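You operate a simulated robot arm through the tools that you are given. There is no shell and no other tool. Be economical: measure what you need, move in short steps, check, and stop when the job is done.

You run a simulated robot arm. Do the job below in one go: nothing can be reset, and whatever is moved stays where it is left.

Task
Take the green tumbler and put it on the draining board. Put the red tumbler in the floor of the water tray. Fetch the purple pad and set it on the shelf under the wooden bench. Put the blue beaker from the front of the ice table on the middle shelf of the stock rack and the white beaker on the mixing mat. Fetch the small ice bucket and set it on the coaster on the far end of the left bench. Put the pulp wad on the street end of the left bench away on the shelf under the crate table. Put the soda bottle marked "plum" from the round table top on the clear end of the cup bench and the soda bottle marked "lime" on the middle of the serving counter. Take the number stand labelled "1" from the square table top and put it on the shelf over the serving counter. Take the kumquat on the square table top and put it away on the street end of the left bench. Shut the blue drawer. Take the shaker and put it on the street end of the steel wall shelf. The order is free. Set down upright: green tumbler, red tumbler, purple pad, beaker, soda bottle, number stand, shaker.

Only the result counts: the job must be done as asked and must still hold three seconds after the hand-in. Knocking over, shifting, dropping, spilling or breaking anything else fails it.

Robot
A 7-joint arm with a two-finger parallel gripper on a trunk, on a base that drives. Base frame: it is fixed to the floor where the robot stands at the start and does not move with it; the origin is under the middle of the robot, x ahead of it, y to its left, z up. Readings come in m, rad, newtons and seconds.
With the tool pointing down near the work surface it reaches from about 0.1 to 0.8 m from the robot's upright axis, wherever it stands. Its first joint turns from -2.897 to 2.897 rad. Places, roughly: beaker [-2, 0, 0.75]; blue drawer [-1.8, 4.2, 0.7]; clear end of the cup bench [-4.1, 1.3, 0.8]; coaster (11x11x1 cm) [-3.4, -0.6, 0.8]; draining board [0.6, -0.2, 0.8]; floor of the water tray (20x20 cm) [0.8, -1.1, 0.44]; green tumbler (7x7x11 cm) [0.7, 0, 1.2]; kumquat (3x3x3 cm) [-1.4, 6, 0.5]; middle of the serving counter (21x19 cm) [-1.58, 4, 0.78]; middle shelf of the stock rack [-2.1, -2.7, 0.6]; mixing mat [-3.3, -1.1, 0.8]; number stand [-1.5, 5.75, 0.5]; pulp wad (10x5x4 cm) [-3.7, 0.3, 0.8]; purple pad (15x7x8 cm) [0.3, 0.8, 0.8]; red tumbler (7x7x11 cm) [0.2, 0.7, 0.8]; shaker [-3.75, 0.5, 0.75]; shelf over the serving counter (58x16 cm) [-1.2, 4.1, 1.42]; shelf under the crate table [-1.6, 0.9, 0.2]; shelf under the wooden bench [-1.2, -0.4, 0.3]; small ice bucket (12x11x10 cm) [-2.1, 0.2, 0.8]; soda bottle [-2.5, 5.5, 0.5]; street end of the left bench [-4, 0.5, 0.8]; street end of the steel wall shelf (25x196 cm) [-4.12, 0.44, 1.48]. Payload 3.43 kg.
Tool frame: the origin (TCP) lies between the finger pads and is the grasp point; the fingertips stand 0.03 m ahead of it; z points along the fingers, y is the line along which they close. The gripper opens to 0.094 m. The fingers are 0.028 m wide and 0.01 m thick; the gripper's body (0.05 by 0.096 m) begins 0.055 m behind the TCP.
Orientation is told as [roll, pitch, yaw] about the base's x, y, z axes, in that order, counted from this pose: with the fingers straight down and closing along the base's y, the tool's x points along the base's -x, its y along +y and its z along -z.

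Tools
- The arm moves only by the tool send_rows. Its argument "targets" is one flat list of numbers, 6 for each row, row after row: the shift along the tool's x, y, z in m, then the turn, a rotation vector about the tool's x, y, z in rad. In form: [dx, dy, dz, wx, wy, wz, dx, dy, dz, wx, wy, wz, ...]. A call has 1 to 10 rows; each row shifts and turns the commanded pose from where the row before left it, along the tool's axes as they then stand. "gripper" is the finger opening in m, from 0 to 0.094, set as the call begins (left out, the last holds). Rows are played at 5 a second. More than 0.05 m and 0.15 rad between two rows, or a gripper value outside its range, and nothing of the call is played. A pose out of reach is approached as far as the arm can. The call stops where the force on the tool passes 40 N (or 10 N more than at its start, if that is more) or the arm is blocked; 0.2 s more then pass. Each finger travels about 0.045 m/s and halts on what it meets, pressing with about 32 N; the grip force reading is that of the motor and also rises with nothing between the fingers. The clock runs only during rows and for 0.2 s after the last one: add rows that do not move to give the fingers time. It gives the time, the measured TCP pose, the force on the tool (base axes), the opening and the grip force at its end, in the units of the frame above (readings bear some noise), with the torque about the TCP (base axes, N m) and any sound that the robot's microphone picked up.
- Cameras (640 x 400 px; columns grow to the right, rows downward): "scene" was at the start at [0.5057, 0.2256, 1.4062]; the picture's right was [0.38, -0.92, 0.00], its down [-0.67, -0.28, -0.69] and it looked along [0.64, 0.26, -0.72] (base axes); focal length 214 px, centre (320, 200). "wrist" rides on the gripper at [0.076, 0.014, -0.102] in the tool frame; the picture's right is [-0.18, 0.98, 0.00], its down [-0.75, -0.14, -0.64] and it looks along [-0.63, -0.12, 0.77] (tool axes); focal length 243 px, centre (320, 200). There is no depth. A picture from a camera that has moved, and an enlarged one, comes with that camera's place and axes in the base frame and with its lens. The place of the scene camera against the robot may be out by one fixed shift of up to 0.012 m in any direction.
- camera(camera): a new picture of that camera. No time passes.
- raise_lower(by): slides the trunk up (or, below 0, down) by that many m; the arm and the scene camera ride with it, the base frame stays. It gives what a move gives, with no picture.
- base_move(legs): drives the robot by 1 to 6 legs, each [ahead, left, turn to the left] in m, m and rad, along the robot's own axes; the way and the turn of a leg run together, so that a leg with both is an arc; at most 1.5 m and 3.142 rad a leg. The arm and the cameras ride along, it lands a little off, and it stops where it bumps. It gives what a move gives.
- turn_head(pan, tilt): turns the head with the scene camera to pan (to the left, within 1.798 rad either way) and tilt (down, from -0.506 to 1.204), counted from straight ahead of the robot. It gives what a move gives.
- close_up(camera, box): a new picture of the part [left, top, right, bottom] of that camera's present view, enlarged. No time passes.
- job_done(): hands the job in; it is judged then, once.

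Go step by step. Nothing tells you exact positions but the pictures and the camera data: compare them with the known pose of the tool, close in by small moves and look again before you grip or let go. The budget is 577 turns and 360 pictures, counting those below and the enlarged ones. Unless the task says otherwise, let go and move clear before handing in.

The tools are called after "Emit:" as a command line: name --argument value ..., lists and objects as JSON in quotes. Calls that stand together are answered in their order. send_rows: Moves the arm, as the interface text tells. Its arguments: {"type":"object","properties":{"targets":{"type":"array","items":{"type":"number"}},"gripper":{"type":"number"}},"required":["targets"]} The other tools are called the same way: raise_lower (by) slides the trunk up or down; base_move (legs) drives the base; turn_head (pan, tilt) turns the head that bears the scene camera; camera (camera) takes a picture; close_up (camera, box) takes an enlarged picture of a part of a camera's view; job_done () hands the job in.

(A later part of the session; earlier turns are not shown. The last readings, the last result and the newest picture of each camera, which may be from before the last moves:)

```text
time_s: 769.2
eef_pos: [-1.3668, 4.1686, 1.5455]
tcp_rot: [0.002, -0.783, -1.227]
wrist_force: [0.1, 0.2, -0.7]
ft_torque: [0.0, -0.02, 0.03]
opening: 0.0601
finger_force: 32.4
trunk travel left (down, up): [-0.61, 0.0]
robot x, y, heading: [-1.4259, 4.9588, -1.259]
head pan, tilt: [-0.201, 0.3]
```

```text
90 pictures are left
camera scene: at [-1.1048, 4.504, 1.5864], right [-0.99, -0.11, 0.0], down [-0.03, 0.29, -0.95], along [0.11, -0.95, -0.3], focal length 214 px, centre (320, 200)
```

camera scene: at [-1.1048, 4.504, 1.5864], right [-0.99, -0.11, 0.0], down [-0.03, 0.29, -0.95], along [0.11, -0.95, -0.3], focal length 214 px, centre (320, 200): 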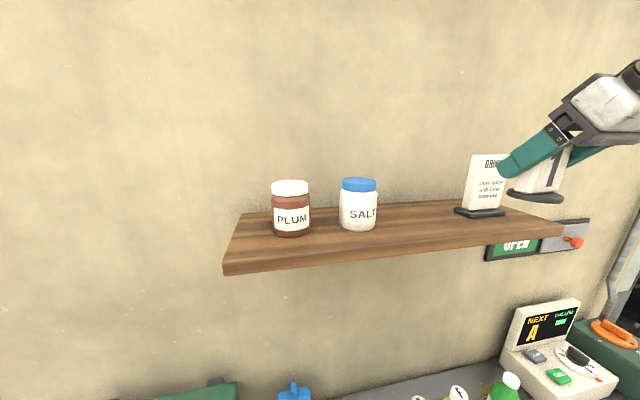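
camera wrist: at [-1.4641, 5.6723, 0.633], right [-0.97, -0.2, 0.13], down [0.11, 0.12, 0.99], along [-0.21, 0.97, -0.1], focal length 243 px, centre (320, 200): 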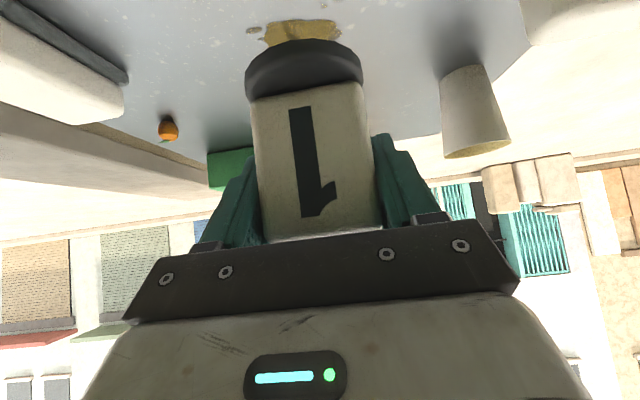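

Emit:
base_move --legs '[[0, 0.08, 0]]'

Emit:
send_rows --targets '[-0.028, 0, 0.028, 0, 0, 0, -0.028, 0, 0.028, 0, 0, 0, -0.018, 0, 0.018, 0, 0, 0, 0, 0, 0, 0, 0, 0]'

Emit:
camera --camera "scene"

Emit:
camera --camera "wrist"

```text
time_s: 770.3
eef_pos: [-1.2876, 4.1944, 1.5458]
tcp_rot: [0.001, -0.782, -1.225]
wrist_force: [0.1, -0.2, -1.5]
ft_torque: [0.02, 0.01, -0.03]
opening: 0.0597
finger_force: 31.5
trunk travel left (down, up): [-0.61, 0.0]
robot x, y, heading: [-1.3451, 4.9823, -1.256]
head pan, tilt: [-0.201, 0.3]
```

```text
time_s: 771.3
eef_pos: [-1.2538, 4.0963, 1.5454]
tcp_rot: [0.002, -0.782, -1.227]
wrist_force: [-0.4, 1.1, -0.9]
ft_torque: [0.0, 0.02, 0.0]
opening: 0.0598
finger_force: 32.2
trunk travel left (down, up): [-0.61, 0.0]
robot x, y, heading: [-1.3482, 4.983, -1.258]
head pan, tilt: [-0.201, 0.3]
```

```text
89 pictures are left
camera scene: at [-1.0265, 4.5292, 1.5864], right [-0.99, -0.11, 0.0], down [-0.03, 0.29, -0.96], along [0.11, -0.95, -0.3], focal length 214 px, centre (320, 200)
```

scene: 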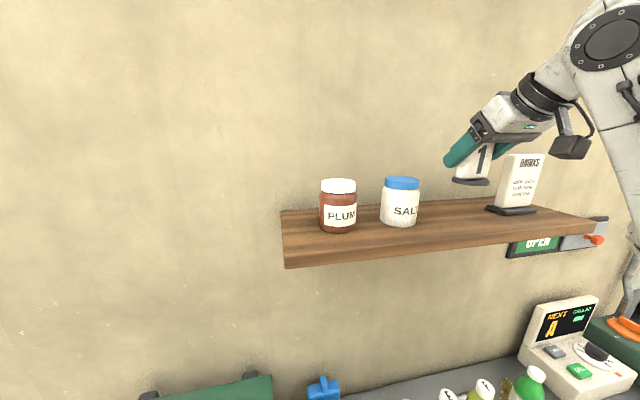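

```text
88 pictures are left
camera wrist: at [-1.2825, 4.2194, 1.5645], right [0.97, 0.21, 0.13], down [-0.11, -0.12, 0.99], along [0.22, -0.97, -0.1], focal length 243 px, centre (320, 200)
```

wrist: 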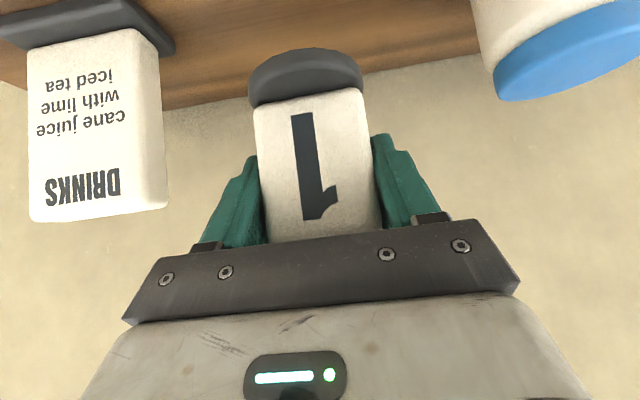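

Centred between the sign and the salt jar. Lower to contact.

Emit:
send_rows --targets '[0.02, 0, 0.02, 0, 0, 0, 0.015, 0, 0.015, 0, 0, 0, 0.005, 0, 0.005, 0, 0, 0, 0.003, 0, 0.003, 0, 0, 0, 0.003, 0, 0.003, 0, 0, 0]'

Emit:
camera --camera "scene"

```text
time_s: 772.5
eef_pos: [-1.2526, 4.0955, 1.4796]
tcp_rot: [0.003, -0.786, -1.225]
wrist_force: [-0.2, -0.2, -0.2]
ft_torque: [0.01, -0.01, -0.03]
opening: 0.0597
finger_force: 32.0
trunk travel left (down, up): [-0.61, 0.0]
robot x, y, heading: [-1.3468, 4.9828, -1.258]
head pan, tilt: [-0.201, 0.3]
```

```text
87 pictures are left
camera scene: at [-1.0266, 4.5292, 1.5864], right [-0.99, -0.11, 0.0], down [-0.03, 0.29, -0.96], along [0.11, -0.95, -0.3], focal length 214 px, centre (320, 200)
```

scene: 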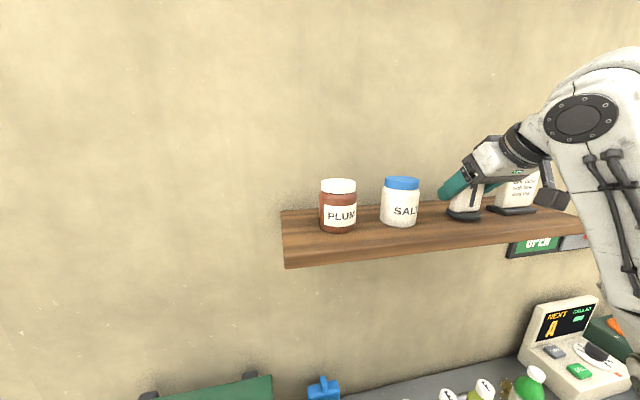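

Emit:
send_rows --targets '[0.002, 0, 0.002, 0, 0, 0, 0.002, 0, 0.002, 0, 0, 0, 0.002, 0, 0.002, 0, 0, 0, 0.002, 0, 0.002, 0, 0, 0, 0.002, 0, 0.002, 0, 0, 0]'

```text
time_s: 773.7
eef_pos: [-1.2528, 4.0962, 1.4691]
tcp_rot: [0.001, -0.79, -1.225]
wrist_force: [-0.7, -4.0, 29.2]
ft_torque: [0.11, 0.09, -0.01]
opening: 0.0604
finger_force: 31.9
trunk travel left (down, up): [-0.61, 0.0]
robot x, y, heading: [-1.3482, 4.9848, -1.258]
head pan, tilt: [-0.201, 0.3]
```

Contact. Release and retreat straight back/up.

Emit:
send_rows --targets '[-0.001, 0, -0.001, 0, 0, 0, 0, 0, 0, 0, 0, 0, 0, 0, 0, 0, 0, 0, 0, 0, 0, 0, 0, 0]' --gripper 0.09

Emit:
send_rows --targets '[0, 0, -0.03, 0, 0, 0, 0, 0, -0.045, 0, 0, 0, 0, 0, -0.045, 0, 0, 0, 0.02, 0, -0.045, 0, 0, 0]'

Emit:
camera --camera "scene"

```text
time_s: 774.7
eef_pos: [-1.253, 4.0966, 1.4665]
tcp_rot: [0.001, -0.782, -1.225]
wrist_force: [-0.4, -0.7, 0.1]
ft_torque: [-0.03, 0.03, 0.0]
opening: 0.09
finger_force: 0.1
trunk travel left (down, up): [-0.61, 0.0]
robot x, y, heading: [-1.3469, 4.9838, -1.258]
head pan, tilt: [-0.201, 0.3]
```

```text
time_s: 775.7
eef_pos: [-1.2967, 4.2193, 1.5716]
tcp_rot: [0.003, -0.784, -1.226]
wrist_force: [0.7, 0.3, 0.0]
ft_torque: [-0.04, -0.02, -0.02]
opening: 0.0899
finger_force: 0.0
trunk travel left (down, up): [-0.61, 0.0]
robot x, y, heading: [-1.3477, 4.9828, -1.257]
head pan, tilt: [-0.201, 0.3]
```

```text
86 pictures are left
camera scene: at [-1.0264, 4.5295, 1.5864], right [-0.99, -0.11, 0.0], down [-0.03, 0.29, -0.96], along [0.11, -0.95, -0.3], focal length 214 px, centre (320, 200)
```

scene: 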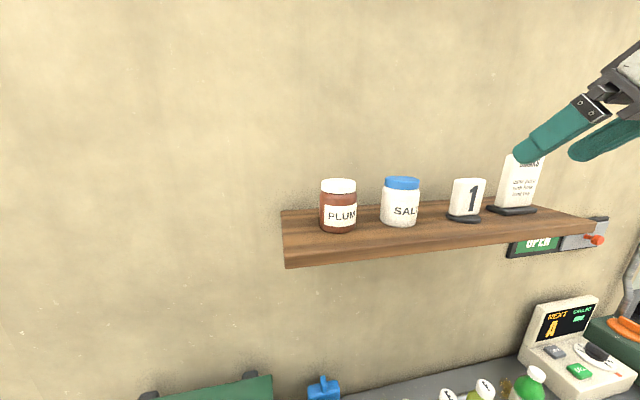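

Number stand is on the shelf. Now the kumquat (≈(-1.358,6.005)): turn back to the square table and point the tool down.

Emit:
base_move --legs '[[-0.05, 0, 0], [0, 0, 1.57], [0, 0, 1.56]]'

Emit:
send_rows --targets '[0, 0, 0, 0, 0.131, 0, 0, 0, 0, 0, 0.131, 0, 0, 0, 0, 0, 0.131, 0, 0, 0, 0, 0, 0.131, 0, 0, 0, 0, 0, 0.131, 0, 0, 0, 0, 0, 0.131, 0, 0, 0, 0.045, 0, 0, 0, 0, 0, 0.045, 0, 0, 0]' --gripper 0.07

Emit:
send_rows --targets '[0, 0, 0.048, 0, 0, 0, 0, 0, 0.048, 0, 0, 0, 0, 0, 0.048, 0, 0, 0, 0, 0, 0.048, 0, 0, 0, 0, 0, 0.048, 0, 0, 0, 0, 0, 0.048, 0, 0, 0, 0, 0, 0.048, 0, 0, 0, 0, 0, 0.048, 0, 0, 0, 0, 0, 0.048, 0, 0, 0]'

Emit:
camera --camera "wrist"

```text
time_s: 784.3
eef_pos: [-1.4076, 5.7947, 1.5718]
tcp_rot: [0.003, -0.786, 1.906]
wrist_force: [0.0, -0.7, -0.2]
ft_torque: [-0.03, -0.02, 0.01]
opening: 0.0901
finger_force: 0.0
trunk travel left (down, up): [-0.61, 0.0]
robot x, y, heading: [-1.3598, 5.0302, 1.875]
head pan, tilt: [-0.201, 0.3]
```

```text
time_s: 786.1
eef_pos: [-1.4082, 5.7957, 1.4808]
tcp_rot: [0.002, 0.0, 1.907]
wrist_force: [0.0, -0.3, -1.0]
ft_torque: [-0.01, 0.0, -0.01]
opening: 0.0701
finger_force: 0.1
trunk travel left (down, up): [-0.61, 0.0]
robot x, y, heading: [-1.3633, 5.0323, 1.877]
head pan, tilt: [-0.201, 0.3]
```

```text
time_s: 788.1
eef_pos: [-1.4071, 5.7951, 1.0496]
tcp_rot: [0.0, 0.003, 1.907]
wrist_force: [0.2, 0.6, -0.8]
ft_torque: [-0.03, 0.0, -0.01]
opening: 0.07
finger_force: 0.2
trunk travel left (down, up): [-0.61, 0.0]
robot x, y, heading: [-1.3647, 5.0317, 1.873]
head pan, tilt: [-0.201, 0.3]
```

```text
85 pictures are left
camera wrist: at [-1.3966, 5.7187, 1.153], right [-0.99, -0.15, 0.0], down [-0.12, 0.76, 0.64], along [-0.1, 0.63, -0.77], focal length 243 px, centre (320, 200)
```

wrist: 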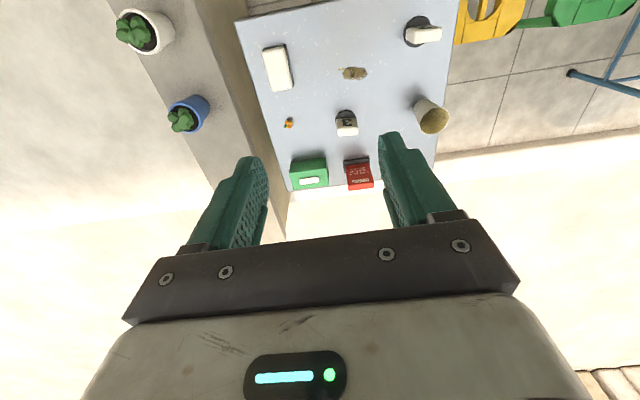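

Emit:
base_move --legs '[[0.17, -0.115, 0]]'

Emit:
raise_lower --by -0.35

Emit:
camera --camera "wrist"

```text
time_s: 789.7
eef_pos: [-1.348, 5.9937, 1.0513]
tcp_rot: [0.001, 0.002, 1.908]
wrist_force: [-0.3, -0.5, -0.2]
ft_torque: [-0.04, 0.01, 0.01]
opening: 0.07
finger_force: 0.0
trunk travel left (down, up): [-0.61, 0.0]
robot x, y, heading: [-1.3035, 5.2316, 1.877]
head pan, tilt: [-0.201, 0.3]
```

```text
time_s: 793.1
eef_pos: [-1.3475, 5.9931, 0.7003]
tcp_rot: [0.001, 0.003, 1.909]
wrist_force: [-0.6, -0.8, 0.4]
ft_torque: [-0.04, -0.02, 0.02]
opening: 0.0699
finger_force: 0.1
trunk travel left (down, up): [-0.26, 0.35]
robot x, y, heading: [-1.3044, 5.2281, 1.873]
head pan, tilt: [-0.201, 0.3]
```

```text
84 pictures are left
camera wrist: at [-1.3368, 5.9164, 0.8033], right [-0.99, -0.15, 0.0], down [-0.12, 0.76, 0.64], along [-0.1, 0.63, -0.77], focal length 243 px, centre (320, 200)
```

wrist: 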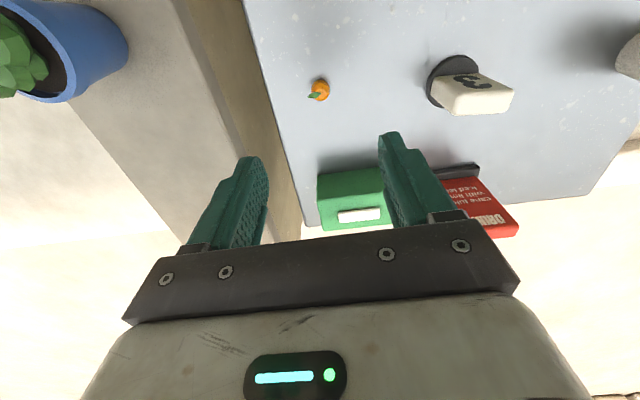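

Emit:
raise_lower --by -0.14

Emit:
camera --camera "wrist"

```text
time_s: 794.8
eef_pos: [-1.3488, 5.9923, 0.5604]
tcp_rot: [0.003, 0.002, 1.906]
wrist_force: [0.3, -0.3, 0.0]
ft_torque: [-0.02, 0.0, 0.0]
opening: 0.07
finger_force: 0.2
trunk travel left (down, up): [-0.12, 0.49]
robot x, y, heading: [-1.3027, 5.2281, 1.869]
head pan, tilt: [-0.201, 0.3]
```

```text
83 pictures are left
camera wrist: at [-1.3368, 5.9164, 0.6633], right [-0.99, -0.15, 0.0], down [-0.12, 0.76, 0.64], along [-0.1, 0.63, -0.77], focal length 243 px, centre (320, 200)
```

wrist: 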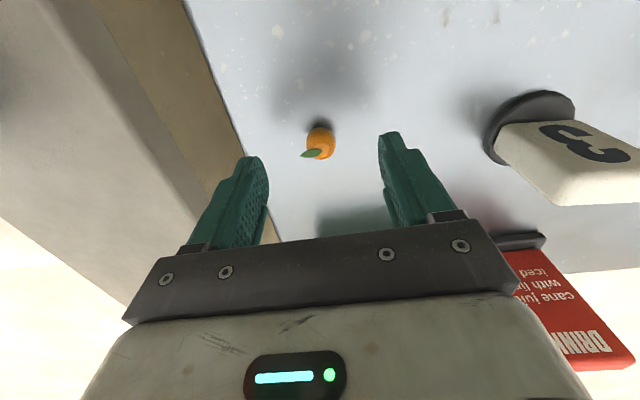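

Emit:
send_rows --targets '[-0.0087, -0.0015, 0.02, 0, 0, 0, 0, 0, 0.015, 0, 0, 0, 0, 0, 0.006, 0, 0, 0, 0, 0, 0.004, 0, 0, 0]'

Emit:
camera --camera "wrist"

```text
time_s: 795.8
eef_pos: [-1.3489, 6.0002, 0.5162]
tcp_rot: [0.001, 0.002, 1.908]
wrist_force: [-0.5, -0.1, 0.3]
ft_torque: [0.0, 0.02, -0.01]
opening: 0.07
finger_force: 0.1
trunk travel left (down, up): [-0.12, 0.49]
robot x, y, heading: [-1.3035, 5.2291, 1.879]
head pan, tilt: [-0.201, 0.3]
```

```text
82 pictures are left
camera wrist: at [-1.3381, 5.9245, 0.6182], right [-0.99, -0.15, 0.0], down [-0.12, 0.76, 0.64], along [-0.1, 0.63, -0.77], focal length 243 px, centre (320, 200)
```

wrist: 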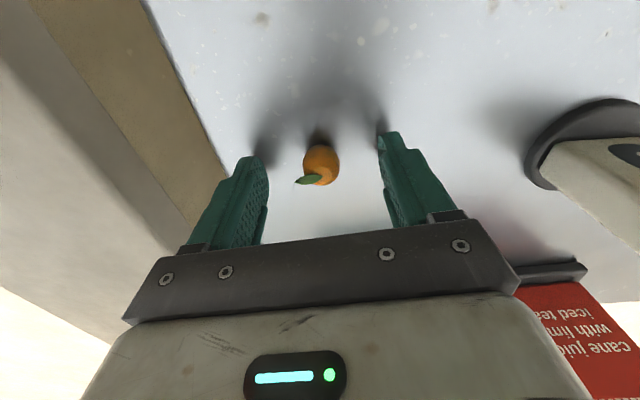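

Kumquat is between the fingertips. Lower 4 mm and grip.

Emit:
send_rows --targets '[0, 0, 0.004, 0, 0, 0, 0, 0, 0, 0, 0, 0]'

Emit:
send_rows --targets '[0, 0, 0, 0, 0, 0, 0, 0, 0, 0, 0, 0, 0, 0, 0, 0, 0, 0, 0, 0, 0, 0, 0, 0, 0, 0, 0, 0, 0, 0, 0, 0, 0, 0, 0, 0]' --gripper 0.015

Emit:
raise_lower --by 0.3

Emit:
camera --camera "wrist"

```text
time_s: 796.4
eef_pos: [-1.3497, 6.0009, 0.5112]
tcp_rot: [0.001, 0.003, 1.908]
wrist_force: [0.7, -0.1, -0.1]
ft_torque: [0.02, -0.03, 0.03]
opening: 0.07
finger_force: 0.0
trunk travel left (down, up): [-0.12, 0.49]
robot x, y, heading: [-1.3017, 5.2269, 1.873]
head pan, tilt: [-0.201, 0.3]
```

```text
time_s: 797.8
eef_pos: [-1.3501, 6.001, 0.5113]
tcp_rot: [0.001, 0.002, 1.908]
wrist_force: [-0.2, -0.2, 0.2]
ft_torque: [-0.01, 0.03, 0.02]
opening: 0.0167
finger_force: 32.1
trunk travel left (down, up): [-0.12, 0.49]
robot x, y, heading: [-1.3044, 5.2316, 1.871]
head pan, tilt: [-0.201, 0.3]
```

```text
time_s: 800.8
eef_pos: [-1.3484, 6.0003, 0.8112]
tcp_rot: [0.002, 0.002, 1.907]
wrist_force: [0.3, -0.4, 1.4]
ft_torque: [-0.03, -0.03, -0.02]
opening: 0.0166
finger_force: 32.0
trunk travel left (down, up): [-0.42, 0.19]
robot x, y, heading: [-1.3043, 5.2297, 1.877]
head pan, tilt: [-0.201, 0.3]
```

```text
81 pictures are left
camera wrist: at [-1.3384, 5.9245, 0.9143], right [-0.99, -0.15, 0.0], down [-0.12, 0.76, 0.64], along [-0.1, 0.63, -0.77], focal length 243 px, centre (320, 200)
```

wrist: 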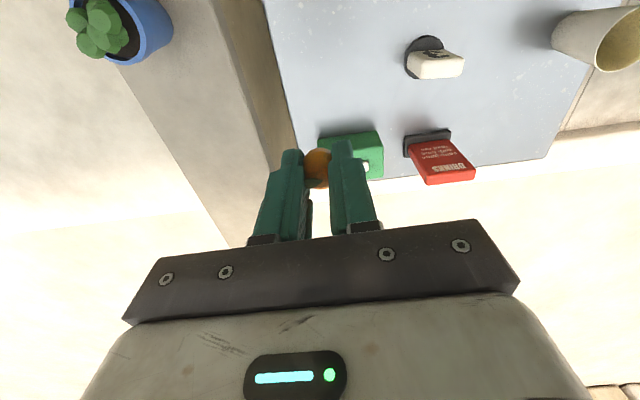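

Kumquat held. Travel back along the terrace to the doorway.

Emit:
send_rows --targets '[0, 0, 0, 0, 0, 0, 0, 0, 0, 0, 0, 0]' --gripper 0.0

Emit:
raise_lower --by 0.19

Emit:
base_move --legs '[[-0.25, 0, 0], [0, 1.2, 0], [0, 1.2, 0], [0, 1.17, 0]]'

Emit:
camera --camera "wrist"

```text
time_s: 801.4
eef_pos: [-1.3487, 6.0008, 0.8108]
tcp_rot: [0.0, 0.003, 1.906]
wrist_force: [0.2, 0.4, -0.3]
ft_torque: [0.0, 0.02, 0.02]
opening: 0.0168
finger_force: 32.0
trunk travel left (down, up): [-0.42, 0.19]
robot x, y, heading: [-1.3039, 5.2285, 1.878]
head pan, tilt: [-0.201, 0.3]
```

```text
time_s: 803.5
eef_pos: [-1.349, 5.9998, 1.001]
tcp_rot: [0.002, 0.0, 1.908]
wrist_force: [-0.2, 0.8, 0.2]
ft_torque: [0.01, -0.01, 0.0]
opening: 0.0166
finger_force: 31.6
trunk travel left (down, up): [-0.61, 0.0]
robot x, y, heading: [-1.3051, 5.2293, 1.877]
head pan, tilt: [-0.201, 0.3]
```

```text
time_s: 822.1
eef_pos: [-4.6579, 4.7276, 1.0015]
tcp_rot: [0.001, 0.002, 1.896]
wrist_force: [-0.1, 0.4, 0.3]
ft_torque: [0.01, 0.01, -0.03]
opening: 0.0177
finger_force: 32.2
trunk travel left (down, up): [-0.61, 0.0]
robot x, y, heading: [-4.6233, 3.9545, 1.861]
head pan, tilt: [-0.201, 0.3]
```

```text
80 pictures are left
camera wrist: at [-4.6473, 4.6511, 1.1043], right [-0.99, -0.14, 0.0], down [-0.11, 0.76, 0.64], along [-0.09, 0.63, -0.77], focal length 243 px, centre (320, 200)
```

wrist: 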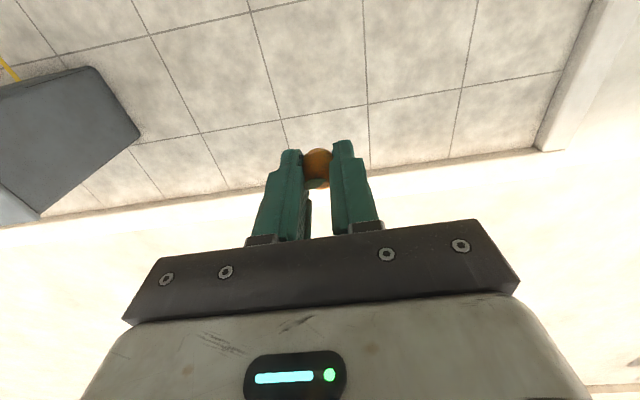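

Emit:
base_move --legs '[[0, 0, 1.57], [0, 0, 1.58]]'

Emit:
turn_head --pan 0 --tilt 0.5

Emit:
camera --camera "scene"

```text
time_s: 830.2
eef_pos: [-4.5619, 3.1843, 1.0011]
tcp_rot: [0.003, 0.002, -1.22]
wrist_force: [-1.5, 0.4, 0.6]
ft_torque: [-0.04, 0.01, 0.02]
opening: 0.0177
finger_force: 31.8
trunk travel left (down, up): [-0.61, 0.0]
robot x, y, heading: [-4.6223, 3.9536, -1.255]
head pan, tilt: [-0.201, 0.3]
```

```text
time_s: 830.9
eef_pos: [-4.5619, 3.183, 1.0006]
tcp_rot: [0.001, 0.001, -1.22]
wrist_force: [0.3, 0.1, -0.6]
ft_torque: [0.05, 0.0, -0.04]
opening: 0.0176
finger_force: 32.0
trunk travel left (down, up): [-0.61, 0.0]
robot x, y, heading: [-4.6178, 3.9552, -1.254]
head pan, tilt: [0.0, 0.499]
```

```text
79 pictures are left
camera scene: at [-4.278, 3.5094, 1.5681], right [-0.95, -0.31, 0.0], down [-0.15, 0.45, -0.88], along [0.27, -0.83, -0.48], focal length 214 px, centre (320, 200)
```

scene: 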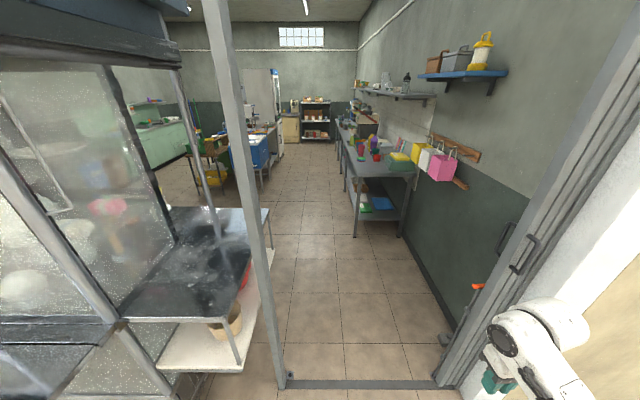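

Emit:
base_move --legs '[[0, -0.045, -0.017], [0.75, 0, 0]]'

Emit:
turn_head --pan -0.6 --tilt 0.7

Emit:
camera --camera "scene"

```text
time_s: 835.5
eef_pos: [-4.3904, 2.4575, 1.0012]
tcp_rot: [0.001, 0.002, -1.233]
wrist_force: [-0.3, -0.2, -0.1]
ft_torque: [0.0, -0.02, 0.02]
opening: 0.0172
finger_force: 31.6
trunk travel left (down, up): [-0.61, 0.0]
robot x, y, heading: [-4.4397, 3.2307, -1.261]
head pan, tilt: [0.0, 0.499]
```

```text
time_s: 836.5
eef_pos: [-4.3897, 2.459, 1.0021]
tcp_rot: [0.002, 0.003, -1.232]
wrist_force: [0.1, 0.1, 0.0]
ft_torque: [0.01, 0.01, 0.01]
opening: 0.0177
finger_force: 32.1
trunk travel left (down, up): [-0.61, 0.0]
robot x, y, heading: [-4.4441, 3.2312, -1.264]
head pan, tilt: [-0.6, 0.7]
```

```text
78 pictures are left
camera scene: at [-4.1552, 2.7851, 1.5504], right [-0.96, 0.29, 0.0], down [0.19, 0.62, -0.77], along [-0.22, -0.73, -0.64], focal length 214 px, centre (320, 200)
```

scene: 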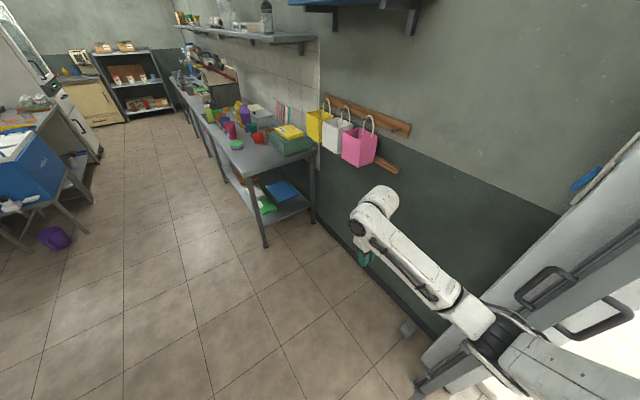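

The elbow is close to the right jamb; swing the hand left with the arm first.

Emit:
send_rows --targets '[0, 0.045, 0, 0, 0, 0, 0, 0.045, 0, 0, 0, 0, 0, 0.045, 0, 0, 0, 0, 0, 0.045, 0, 0, 0, 0]'

Emit:
camera --camera "scene"

```text
time_s: 837.5
eef_pos: [-4.2208, 2.5177, 1.0018]
tcp_rot: [0.001, 0.002, -1.234]
wrist_force: [-0.2, -0.1, 0.2]
ft_torque: [0.03, -0.01, -0.01]
opening: 0.0175
finger_force: 32.2
trunk travel left (down, up): [-0.61, 0.0]
robot x, y, heading: [-4.4393, 3.2313, -1.262]
head pan, tilt: [-0.6, 0.7]
```

```text
77 pictures are left
camera scene: at [-4.1555, 2.7851, 1.5504], right [-0.96, 0.29, 0.0], down [0.19, 0.62, -0.76], along [-0.22, -0.73, -0.64], focal length 214 px, centre (320, 200)
```

scene: 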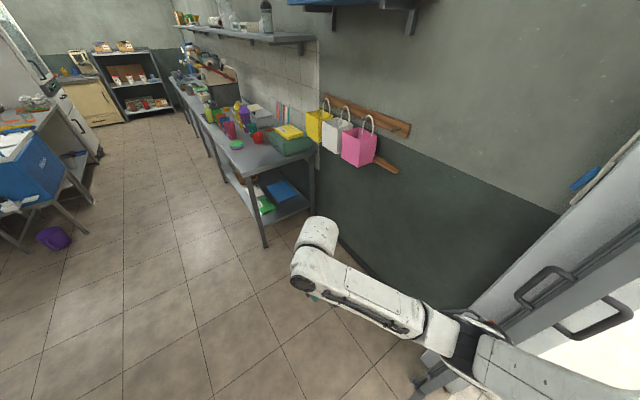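

Emit:
base_move --legs '[[0.4, 0.02, 0]]'

Emit:
base_move --legs '[[0.9, 0.03, 0]]'

Emit:
turn_head --pan -0.3 --tilt 0.6

Emit:
camera --camera "scene"

```text
time_s: 840.0
eef_pos: [-4.0826, 2.1383, 1.002]
tcp_rot: [0.002, 0.003, -1.234]
wrist_force: [-0.1, 0.5, -0.2]
ft_torque: [0.02, -0.02, 0.01]
opening: 0.0175
finger_force: 32.3
trunk travel left (down, up): [-0.61, 0.0]
robot x, y, heading: [-4.2981, 2.8542, -1.264]
head pan, tilt: [-0.6, 0.7]
```

```text
time_s: 844.7
eef_pos: [-3.7761, 1.2935, 1.0012]
tcp_rot: [0.002, 0.001, -1.226]
wrist_force: [0.6, 0.6, -0.3]
ft_torque: [0.02, 0.01, -0.01]
opening: 0.0177
finger_force: 32.4
trunk travel left (down, up): [-0.61, 0.0]
robot x, y, heading: [-4.0005, 2.0073, -1.255]
head pan, tilt: [-0.6, 0.7]
```

```text
time_s: 845.5
eef_pos: [-3.7765, 1.2939, 1.0019]
tcp_rot: [0.003, 0.001, -1.224]
wrist_force: [0.0, -0.1, -0.2]
ft_torque: [0.01, 0.01, -0.01]
opening: 0.0175
finger_force: 31.8
trunk travel left (down, up): [-0.61, 0.0]
robot x, y, heading: [-3.996, 2.0052, -1.258]
head pan, tilt: [-0.3, 0.6]
```

```text
76 pictures are left
camera scene: at [-3.6861, 1.5551, 1.5589], right [-1.0, -0.01, 0.0], down [-0.01, 0.57, -0.82], along [0.01, -0.82, -0.57], focal length 214 px, centre (320, 200)
```

scene: 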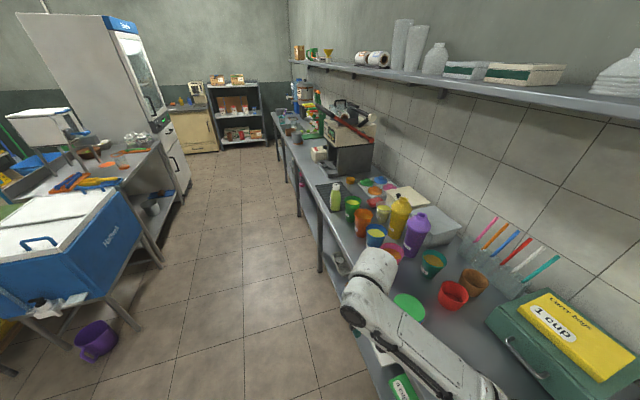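

Emit:
close_up --camera "scene" --box '[290, 150, 450, 270]'

```text
3.33 times, centred on (370, 210) of scene
camera zoom: at [-3.6861, 1.5551, 1.5589], right [-1.0, -0.01, 0.0], down [-0.01, 0.57, -0.82], along [0.01, -0.82, -0.57], focal length 715 px, centre (153, 167)
```

zoom: 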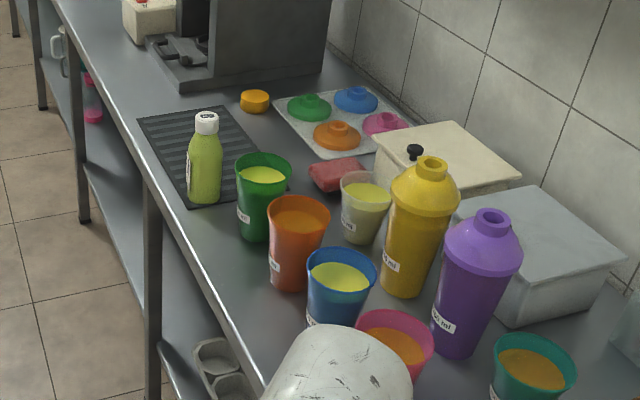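

Plan: set the kumquat on the bare steel between drain mat and sponge at ≈(-3.90,0.39). Raise the arm, go into the aisle and turn toward the bench at the cups, then slide over.

Emit:
send_rows --targets '[0, 0, -0.045, 0, 0, 0, 0, 0, -0.045, 0, 0, 0, 0, 0, -0.045, 0, 0, 0, 0, 0, -0.03, 0, 0, 0]'

Emit:
base_move --legs '[[0, 0.5, -0.013], [1.1, 0, 0], [0, 0, -1.57]]'

Emit:
turn_head --pan -0.1 --tilt 0.8

Emit:
camera --camera "scene"

Emit:
camera --camera "wrist"

```text
time_s: 846.5
eef_pos: [-3.777, 1.2932, 1.1673]
tcp_rot: [0.001, 0.004, -1.224]
wrist_force: [0.5, -0.4, 0.3]
ft_torque: [0.07, 0.01, 0.01]
opening: 0.0173
finger_force: 32.2
trunk travel left (down, up): [-0.61, 0.0]
robot x, y, heading: [-3.9994, 2.0044, -1.262]
head pan, tilt: [-0.3, 0.6]
```

```text
time_s: 858.5
eef_pos: [-3.9108, 0.8782, 1.1678]
tcp_rot: [0.002, 0.002, -2.797]
wrist_force: [0.6, -0.1, -0.1]
ft_torque: [-0.04, 0.0, 0.02]
opening: 0.0174
finger_force: 32.1
trunk travel left (down, up): [-0.61, 0.0]
robot x, y, heading: [-3.2023, 1.0969, -2.833]
head pan, tilt: [-0.3, 0.6]
```

```text
time_s: 859.2
eef_pos: [-3.9113, 0.8797, 1.1664]
tcp_rot: [0.004, 0.003, -2.798]
wrist_force: [0.0, -0.4, -0.6]
ft_torque: [-0.01, 0.05, 0.04]
opening: 0.0175
finger_force: 31.5
trunk travel left (down, up): [-0.61, 0.0]
robot x, y, heading: [-3.1997, 1.0981, -2.832]
head pan, tilt: [-0.099, 0.799]
```

```text
74 pictures are left
camera scene: at [-3.6508, 0.761, 1.5421], right [-0.21, 0.98, 0.0], down [0.7, 0.15, -0.7], along [-0.68, -0.15, -0.72], focal length 214 px, centre (320, 200)
```

scene: 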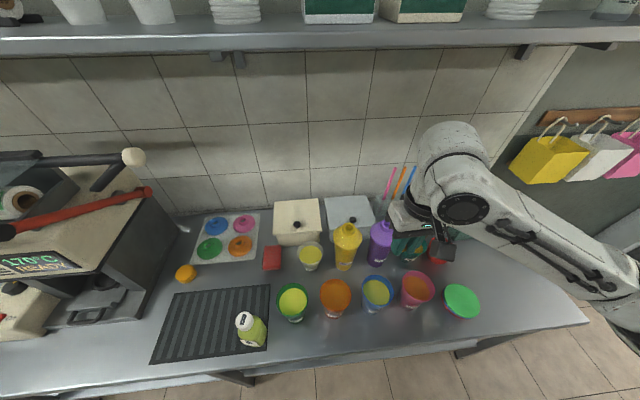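

```text
73 pictures are left
camera wrist: at [-3.8353, 0.8912, 1.2701], right [0.16, -0.99, 0.0], down [-0.76, -0.12, 0.64], along [-0.63, -0.1, -0.77], focal length 243 px, centre (320, 200)
```

wrist: 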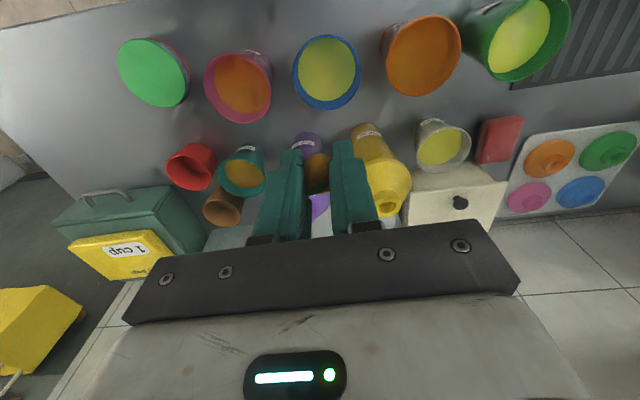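

Emit:
base_move --legs '[[0, 0.423, 0], [0.155, 0, 0]]'

Emit:
camera --camera "wrist"

Emit:
camera --camera "scene"

```text
time_s: 862.8
eef_pos: [-3.9321, 0.4321, 1.1667]
tcp_rot: [0.002, 0.002, -2.804]
wrist_force: [0.3, 1.4, 0.8]
ft_torque: [-0.02, 0.02, -0.04]
opening: 0.0176
finger_force: 32.2
trunk travel left (down, up): [-0.61, 0.0]
robot x, y, heading: [-3.2201, 0.6463, -2.837]
head pan, tilt: [-0.099, 0.799]
```

```text
72 pictures are left
camera wrist: at [-3.8571, 0.4436, 1.27], right [0.15, -0.99, 0.0], down [-0.76, -0.12, 0.64], along [-0.63, -0.1, -0.77], focal length 243 px, centre (320, 200)
```

wrist: 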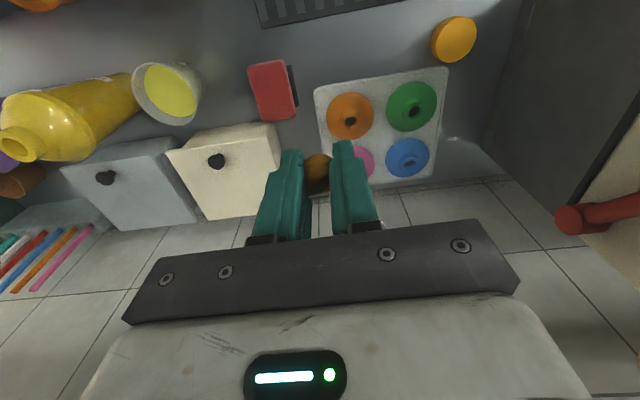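

```text
71 pictures are left
camera scene: at [-3.6732, 0.3125, 1.5421], right [-0.21, 0.98, 0.0], down [0.7, 0.15, -0.7], along [-0.68, -0.14, -0.72], focal length 214 px, centre (320, 200)
```

scene: 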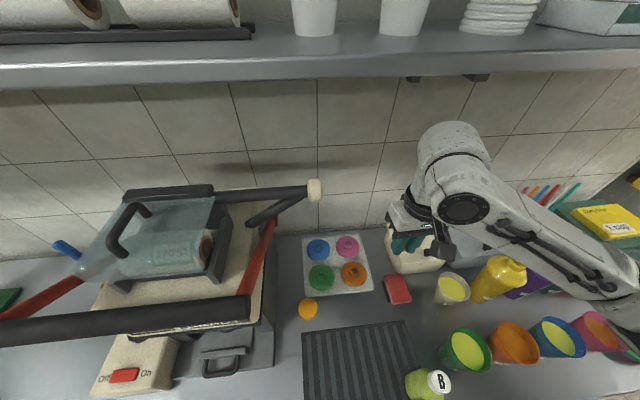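

Landing spot directly below is clear. Lower.

Emit:
send_rows --targets '[0, 0, 0.048, 0, 0, 0, 0, 0, 0.048, 0, 0, 0, 0, 0, 0.048, 0, 0, 0, 0, 0, 0.048, 0, 0, 0, 0, 0, 0.048, 0, 0, 0, 0, 0, 0.03, 0, 0, 0, 0, 0, 0.02, 0, 0, 0, 0, 0, 0, 0, 0, 0]'

Emit:
camera --camera "wrist"

Emit:
camera --camera "scene"

```text
time_s: 864.6
eef_pos: [-3.9325, 0.4324, 0.8773]
tcp_rot: [0.0, 0.0, -2.8]
wrist_force: [0.2, 0.1, -0.7]
ft_torque: [-0.03, -0.01, 0.0]
opening: 0.0175
finger_force: 32.1
trunk travel left (down, up): [-0.61, 0.0]
robot x, y, heading: [-3.2206, 0.6479, -2.837]
head pan, tilt: [-0.099, 0.799]
```

```text
70 pictures are left
camera wrist: at [-3.8563, 0.4441, 0.9802], right [0.15, -0.99, 0.0], down [-0.76, -0.12, 0.64], along [-0.63, -0.1, -0.77], focal length 243 px, centre (320, 200)
```

wrist: 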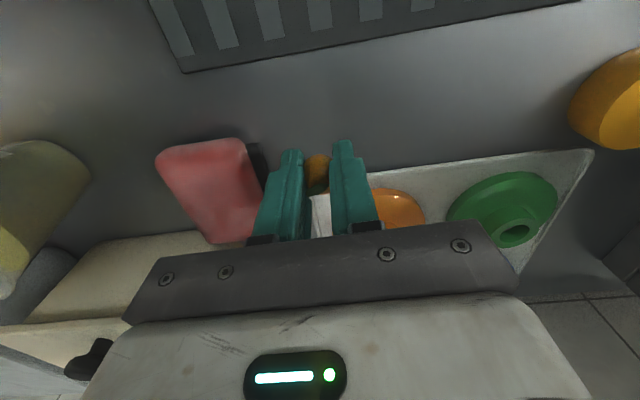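

```text
69 pictures are left
camera scene: at [-3.6731, 0.3124, 1.5421], right [-0.21, 0.98, 0.0], down [0.7, 0.15, -0.7], along [-0.68, -0.14, -0.72], focal length 214 px, centre (320, 200)
```

scene: 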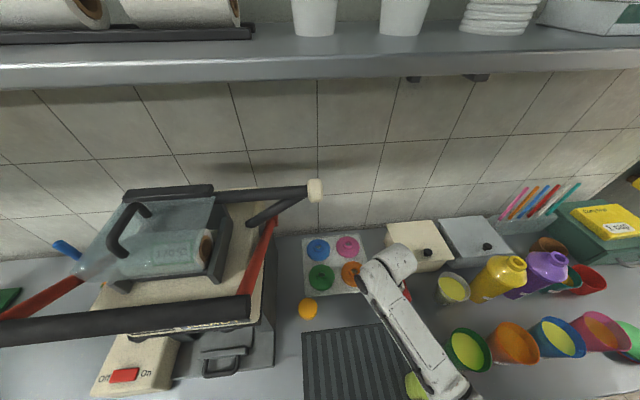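

Emit:
send_rows --targets '[0, 0, 0.018, 0, 0, 0, 0, 0, 0.006, 0, 0, 0, 0, 0, 0.004, 0, 0, 0, 0, 0, 0.003, 0, 0, 0, 0, 0, 0.003, 0, 0, 0, 0, 0, 0.003, 0, 0, 0, 0, 0, 0.003, 0, 0, 0]'

Emit:
camera --camera "wrist"

```text
time_s: 866.2
eef_pos: [-3.9326, 0.4315, 0.8363]
tcp_rot: [0.001, 0.001, -2.803]
wrist_force: [0.3, 0.1, 0.5]
ft_torque: [0.0, -0.01, 0.04]
opening: 0.0174
finger_force: 32.4
trunk travel left (down, up): [-0.61, 0.0]
robot x, y, heading: [-3.2229, 0.6466, -2.836]
head pan, tilt: [-0.099, 0.799]
```

```text
68 pictures are left
camera wrist: at [-3.8562, 0.4432, 0.9401], right [0.15, -0.99, 0.0], down [-0.76, -0.12, 0.64], along [-0.63, -0.1, -0.77], focal length 243 px, centre (320, 200)
```

wrist: 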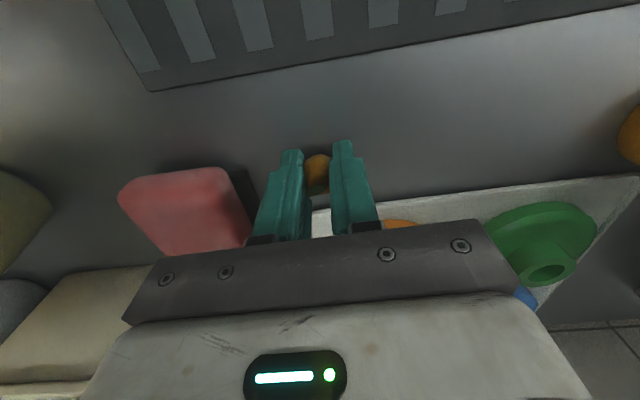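

Emit:
send_rows --targets '[0, 0, 0.003, 0, 0, 0, 0, 0, 0.003, 0, 0, 0, 0, 0, 0.003, 0, 0, 0]'

```text
time_s: 867.0
eef_pos: [-3.9324, 0.4325, 0.8308]
tcp_rot: [-0.001, -0.004, -2.801]
wrist_force: [2.0, 0.7, 27.0]
ft_torque: [-0.17, 0.03, -0.01]
opening: 0.0189
finger_force: 32.3
trunk travel left (down, up): [-0.61, 0.0]
robot x, y, heading: [-3.2219, 0.6502, -2.835]
head pan, tilt: [-0.099, 0.799]
```

Contact. Open slightly, wait, and rise.

Emit:
send_rows --targets '[0, 0, -0.002, 0, 0, 0, 0, 0, 0, 0, 0, 0, 0, 0, 0, 0, 0, 0]' --gripper 0.045

Emit:
camera --camera "wrist"

Emit:
send_rows --targets '[0, 0, -0.04, 0, 0, 0, 0, 0, -0.048, 0, 0, 0, 0, 0, -0.048, 0, 0, 0, 0, 0, -0.048, 0, 0, 0, 0, 0, -0.048, 0, 0, 0, 0, 0, -0.048, 0, 0, 0, 0, 0, -0.048, 0, 0, 0]'

Emit:
camera --camera "wrist"

```text
time_s: 867.8
eef_pos: [-3.9315, 0.4302, 0.8299]
tcp_rot: [0.001, 0.002, -2.802]
wrist_force: [-1.6, -1.0, 8.8]
ft_torque: [0.14, 0.26, 0.16]
opening: 0.0449
finger_force: 0.0
trunk travel left (down, up): [-0.61, 0.0]
robot x, y, heading: [-3.2191, 0.6492, -2.833]
head pan, tilt: [-0.099, 0.799]
```

```text
67 pictures are left
camera wrist: at [-3.8558, 0.4429, 0.9329], right [0.15, -0.99, 0.0], down [-0.76, -0.12, 0.64], along [-0.63, -0.1, -0.77], focal length 243 px, centre (320, 200)
```

wrist: 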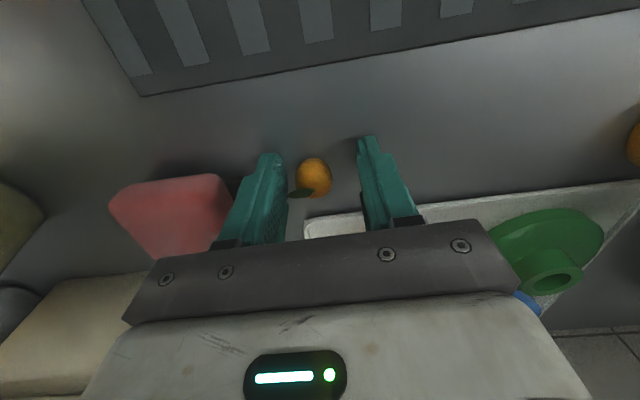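

```text
time_s: 869.4
eef_pos: [-3.9408, 0.4241, 1.1126]
tcp_rot: [0.001, 0.006, -2.8]
wrist_force: [0.1, 0.5, -0.2]
ft_torque: [0.03, 0.0, 0.0]
opening: 0.0453
finger_force: 0.1
out of reach, approached as far as the arm can: row 3, 4, 5
trunk travel left (down, up): [-0.61, 0.0]
robot x, y, heading: [-3.2192, 0.6462, -2.838]
head pan, tilt: [-0.099, 0.799]
```

```text
66 pictures are left
camera wrist: at [-3.8652, 0.435, 1.2155], right [0.15, -0.99, 0.0], down [-0.76, -0.12, 0.64], along [-0.63, -0.1, -0.77], focal length 243 px, centre (320, 200)
```

wrist: 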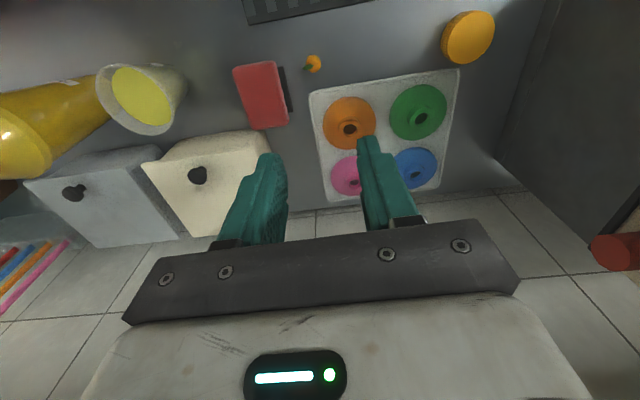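

Kumquat placed. Raise a bit more and head back out for the PLUM bottle.

Emit:
send_rows --targets '[0, 0, -0.03, 0, 0, 0, 0, 0, -0.03, 0, 0, 0, 0, 0, 0, 0, 0, 0]' --gripper 0.09

Emit:
base_move --legs '[[-0.155, 0, 0], [0, -0.42, 0], [0, 0, 1.57]]'

Emit:
turn_head --pan 0.3 --tilt 0.5

Emit:
camera --camera "scene"

```text
time_s: 870.2
eef_pos: [-3.9411, 0.4234, 1.1736]
tcp_rot: [0.002, 0.0, -2.803]
wrist_force: [0.4, 0.2, 0.0]
ft_torque: [-0.01, -0.01, 0.0]
opening: 0.0901
finger_force: 0.0
trunk travel left (down, up): [-0.61, 0.0]
robot x, y, heading: [-3.2202, 0.6488, -2.837]
head pan, tilt: [-0.099, 0.799]
```

```text
time_s: 877.6
eef_pos: [-2.9798, 0.3748, 1.1733]
tcp_rot: [0.002, 0.002, -1.242]
wrist_force: [1.0, -0.6, -0.1]
ft_torque: [-0.01, -0.02, 0.02]
opening: 0.0898
finger_force: 0.0
trunk travel left (down, up): [-0.61, 0.0]
robot x, y, heading: [-3.2008, 1.0965, -1.271]
head pan, tilt: [-0.099, 0.799]
```

```text
time_s: 878.5
eef_pos: [-2.9799, 0.3738, 1.1732]
tcp_rot: [0.001, 0.002, -1.241]
wrist_force: [0.3, -0.1, -1.0]
ft_torque: [0.03, -0.02, 0.02]
opening: 0.0901
finger_force: 0.1
trunk travel left (down, up): [-0.61, 0.0]
robot x, y, heading: [-3.1996, 1.0995, -1.275]
head pan, tilt: [0.3, 0.499]
```

```text
65 pictures are left
camera scene: at [-2.8416, 0.6565, 1.568], right [-0.83, -0.56, 0.0], down [-0.27, 0.4, -0.88], along [0.49, -0.73, -0.48], focal length 214 px, centre (320, 200)
```

scene: 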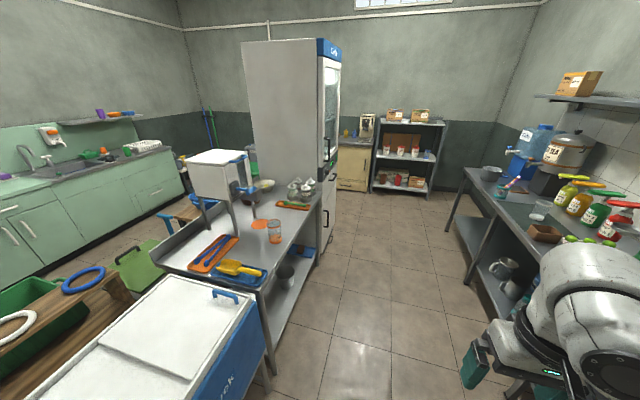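

Drive backward out through the doorway (arm trailing).

Emit:
base_move --legs '[[-1.12, 0, 0], [0, -0.55, 0], [-0.7, 0, 0]]'

Emit:
turn_head --pan 0.0 --tilt 0.8

Emit:
camera --camera "scene"

```text
time_s: 890.4
eef_pos: [-4.0405, 1.9486, 1.172]
tcp_rot: [0.002, 0.002, -1.254]
wrist_force: [0.1, -0.1, 0.5]
ft_torque: [-0.02, 0.01, 0.02]
opening: 0.0901
finger_force: 0.0
trunk travel left (down, up): [-0.61, 0.0]
robot x, y, heading: [-4.2457, 2.6762, -1.285]
head pan, tilt: [0.3, 0.499]
```

```text
time_s: 891.2
eef_pos: [-4.0406, 1.9483, 1.1719]
tcp_rot: [0.002, 0.001, -1.256]
wrist_force: [0.2, -0.1, 0.7]
ft_torque: [0.02, -0.01, -0.03]
opening: 0.09
finger_force: 0.1
trunk travel left (down, up): [-0.61, 0.0]
robot x, y, heading: [-4.2457, 2.6729, -1.288]
head pan, tilt: [0.0, 0.799]
```

```text
64 pictures are left
camera scene: at [-3.9261, 2.2262, 1.5422], right [-0.96, -0.28, 0.0], down [-0.2, 0.69, -0.7], along [0.2, -0.67, -0.72], focal length 214 px, centre (320, 200)
```

scene: 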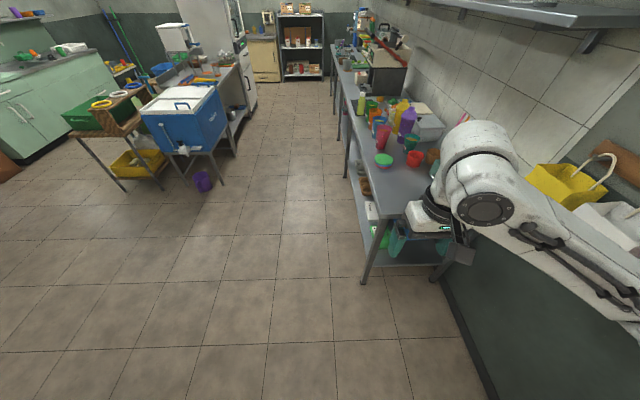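

Emit:
base_move --legs '[[-0.65, 0, 0.015], [-0.65, 0, 0]]'

Emit:
send_rows --targets '[0, 0, 0, 0, -0.131, 0, 0, 0, 0, 0, -0.131, 0, 0, 0, 0, 0, -0.131, 0, 0, 0, 0, 0, -0.131, 0, 0, 0, 0, 0, -0.131, 0, 0, 0, 0, 0, -0.131, 0]'

```text
time_s: 898.0
eef_pos: [-4.4098, 3.2007, 1.1733]
tcp_rot: [0.001, 0.002, -1.238]
wrist_force: [-0.7, 0.3, -0.3]
ft_torque: [0.05, -0.01, 0.03]
opening: 0.0898
finger_force: 0.0
trunk travel left (down, up): [-0.61, 0.0]
robot x, y, heading: [-4.6272, 3.9224, -1.272]
head pan, tilt: [0.0, 0.799]
```

```text
time_s: 899.4
eef_pos: [-4.4102, 3.1999, 1.1724]
tcp_rot: [0.002, -0.787, -1.24]
wrist_force: [0.5, 0.5, -0.4]
ft_torque: [0.0, 0.02, 0.05]
opening: 0.09
finger_force: 0.0
trunk travel left (down, up): [-0.61, 0.0]
robot x, y, heading: [-4.6297, 3.9235, -1.269]
head pan, tilt: [0.0, 0.799]
```

Emit:
base_move --legs '[[0, 0, -1.57], [0, 0, -1.57], [0, -1.3, 0], [0, -1.25, 0]]'

Emit:
turn_head --pan 0.0 --tilt 0.9

Emit:
camera --camera "scene"

Emit:
camera --camera "wrist"

```text
time_s: 919.6
eef_pos: [-2.4086, 5.4236, 1.1733]
tcp_rot: [0.001, -0.783, 1.909]
wrist_force: [-0.6, 0.0, -0.7]
ft_torque: [-0.01, -0.01, 0.05]
opening: 0.0901
finger_force: 0.0
trunk travel left (down, up): [-0.61, 0.0]
robot x, y, heading: [-2.1842, 4.7048, 1.878]
head pan, tilt: [0.0, 0.799]
```

```text
time_s: 920.2
eef_pos: [-2.4074, 5.4224, 1.1739]
tcp_rot: [0.002, -0.783, 1.91]
wrist_force: [-0.9, 0.1, -0.6]
ft_torque: [-0.01, 0.04, 0.0]
opening: 0.09
finger_force: 0.0
trunk travel left (down, up): [-0.61, 0.0]
robot x, y, heading: [-2.184, 4.7004, 1.882]
head pan, tilt: [0.0, 0.901]
```

```text
63 pictures are left
camera scene: at [-2.5357, 5.1369, 1.5342], right [0.95, 0.3, 0.0], down [0.24, -0.75, -0.62], along [-0.19, 0.59, -0.78], focal length 214 px, centre (320, 200)
```

scene: 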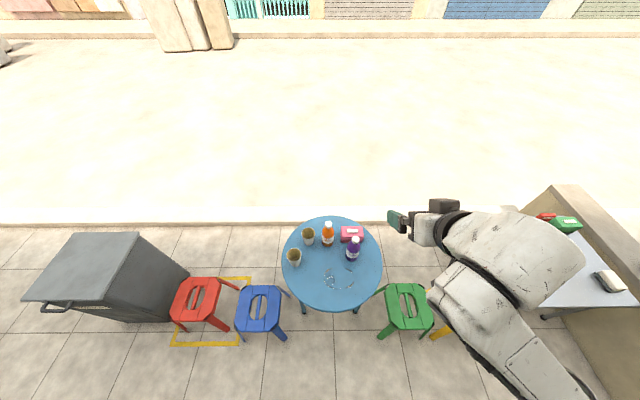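

```text
62 pictures are left
camera wrist: at [-2.3795, 5.2997, 1.1913], right [-0.97, -0.2, 0.13], down [0.11, 0.12, 0.99], along [-0.22, 0.97, -0.1], focal length 243 px, centre (320, 200)
```

wrist: 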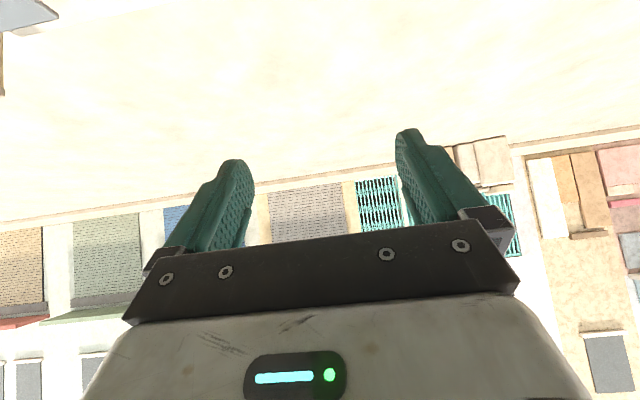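

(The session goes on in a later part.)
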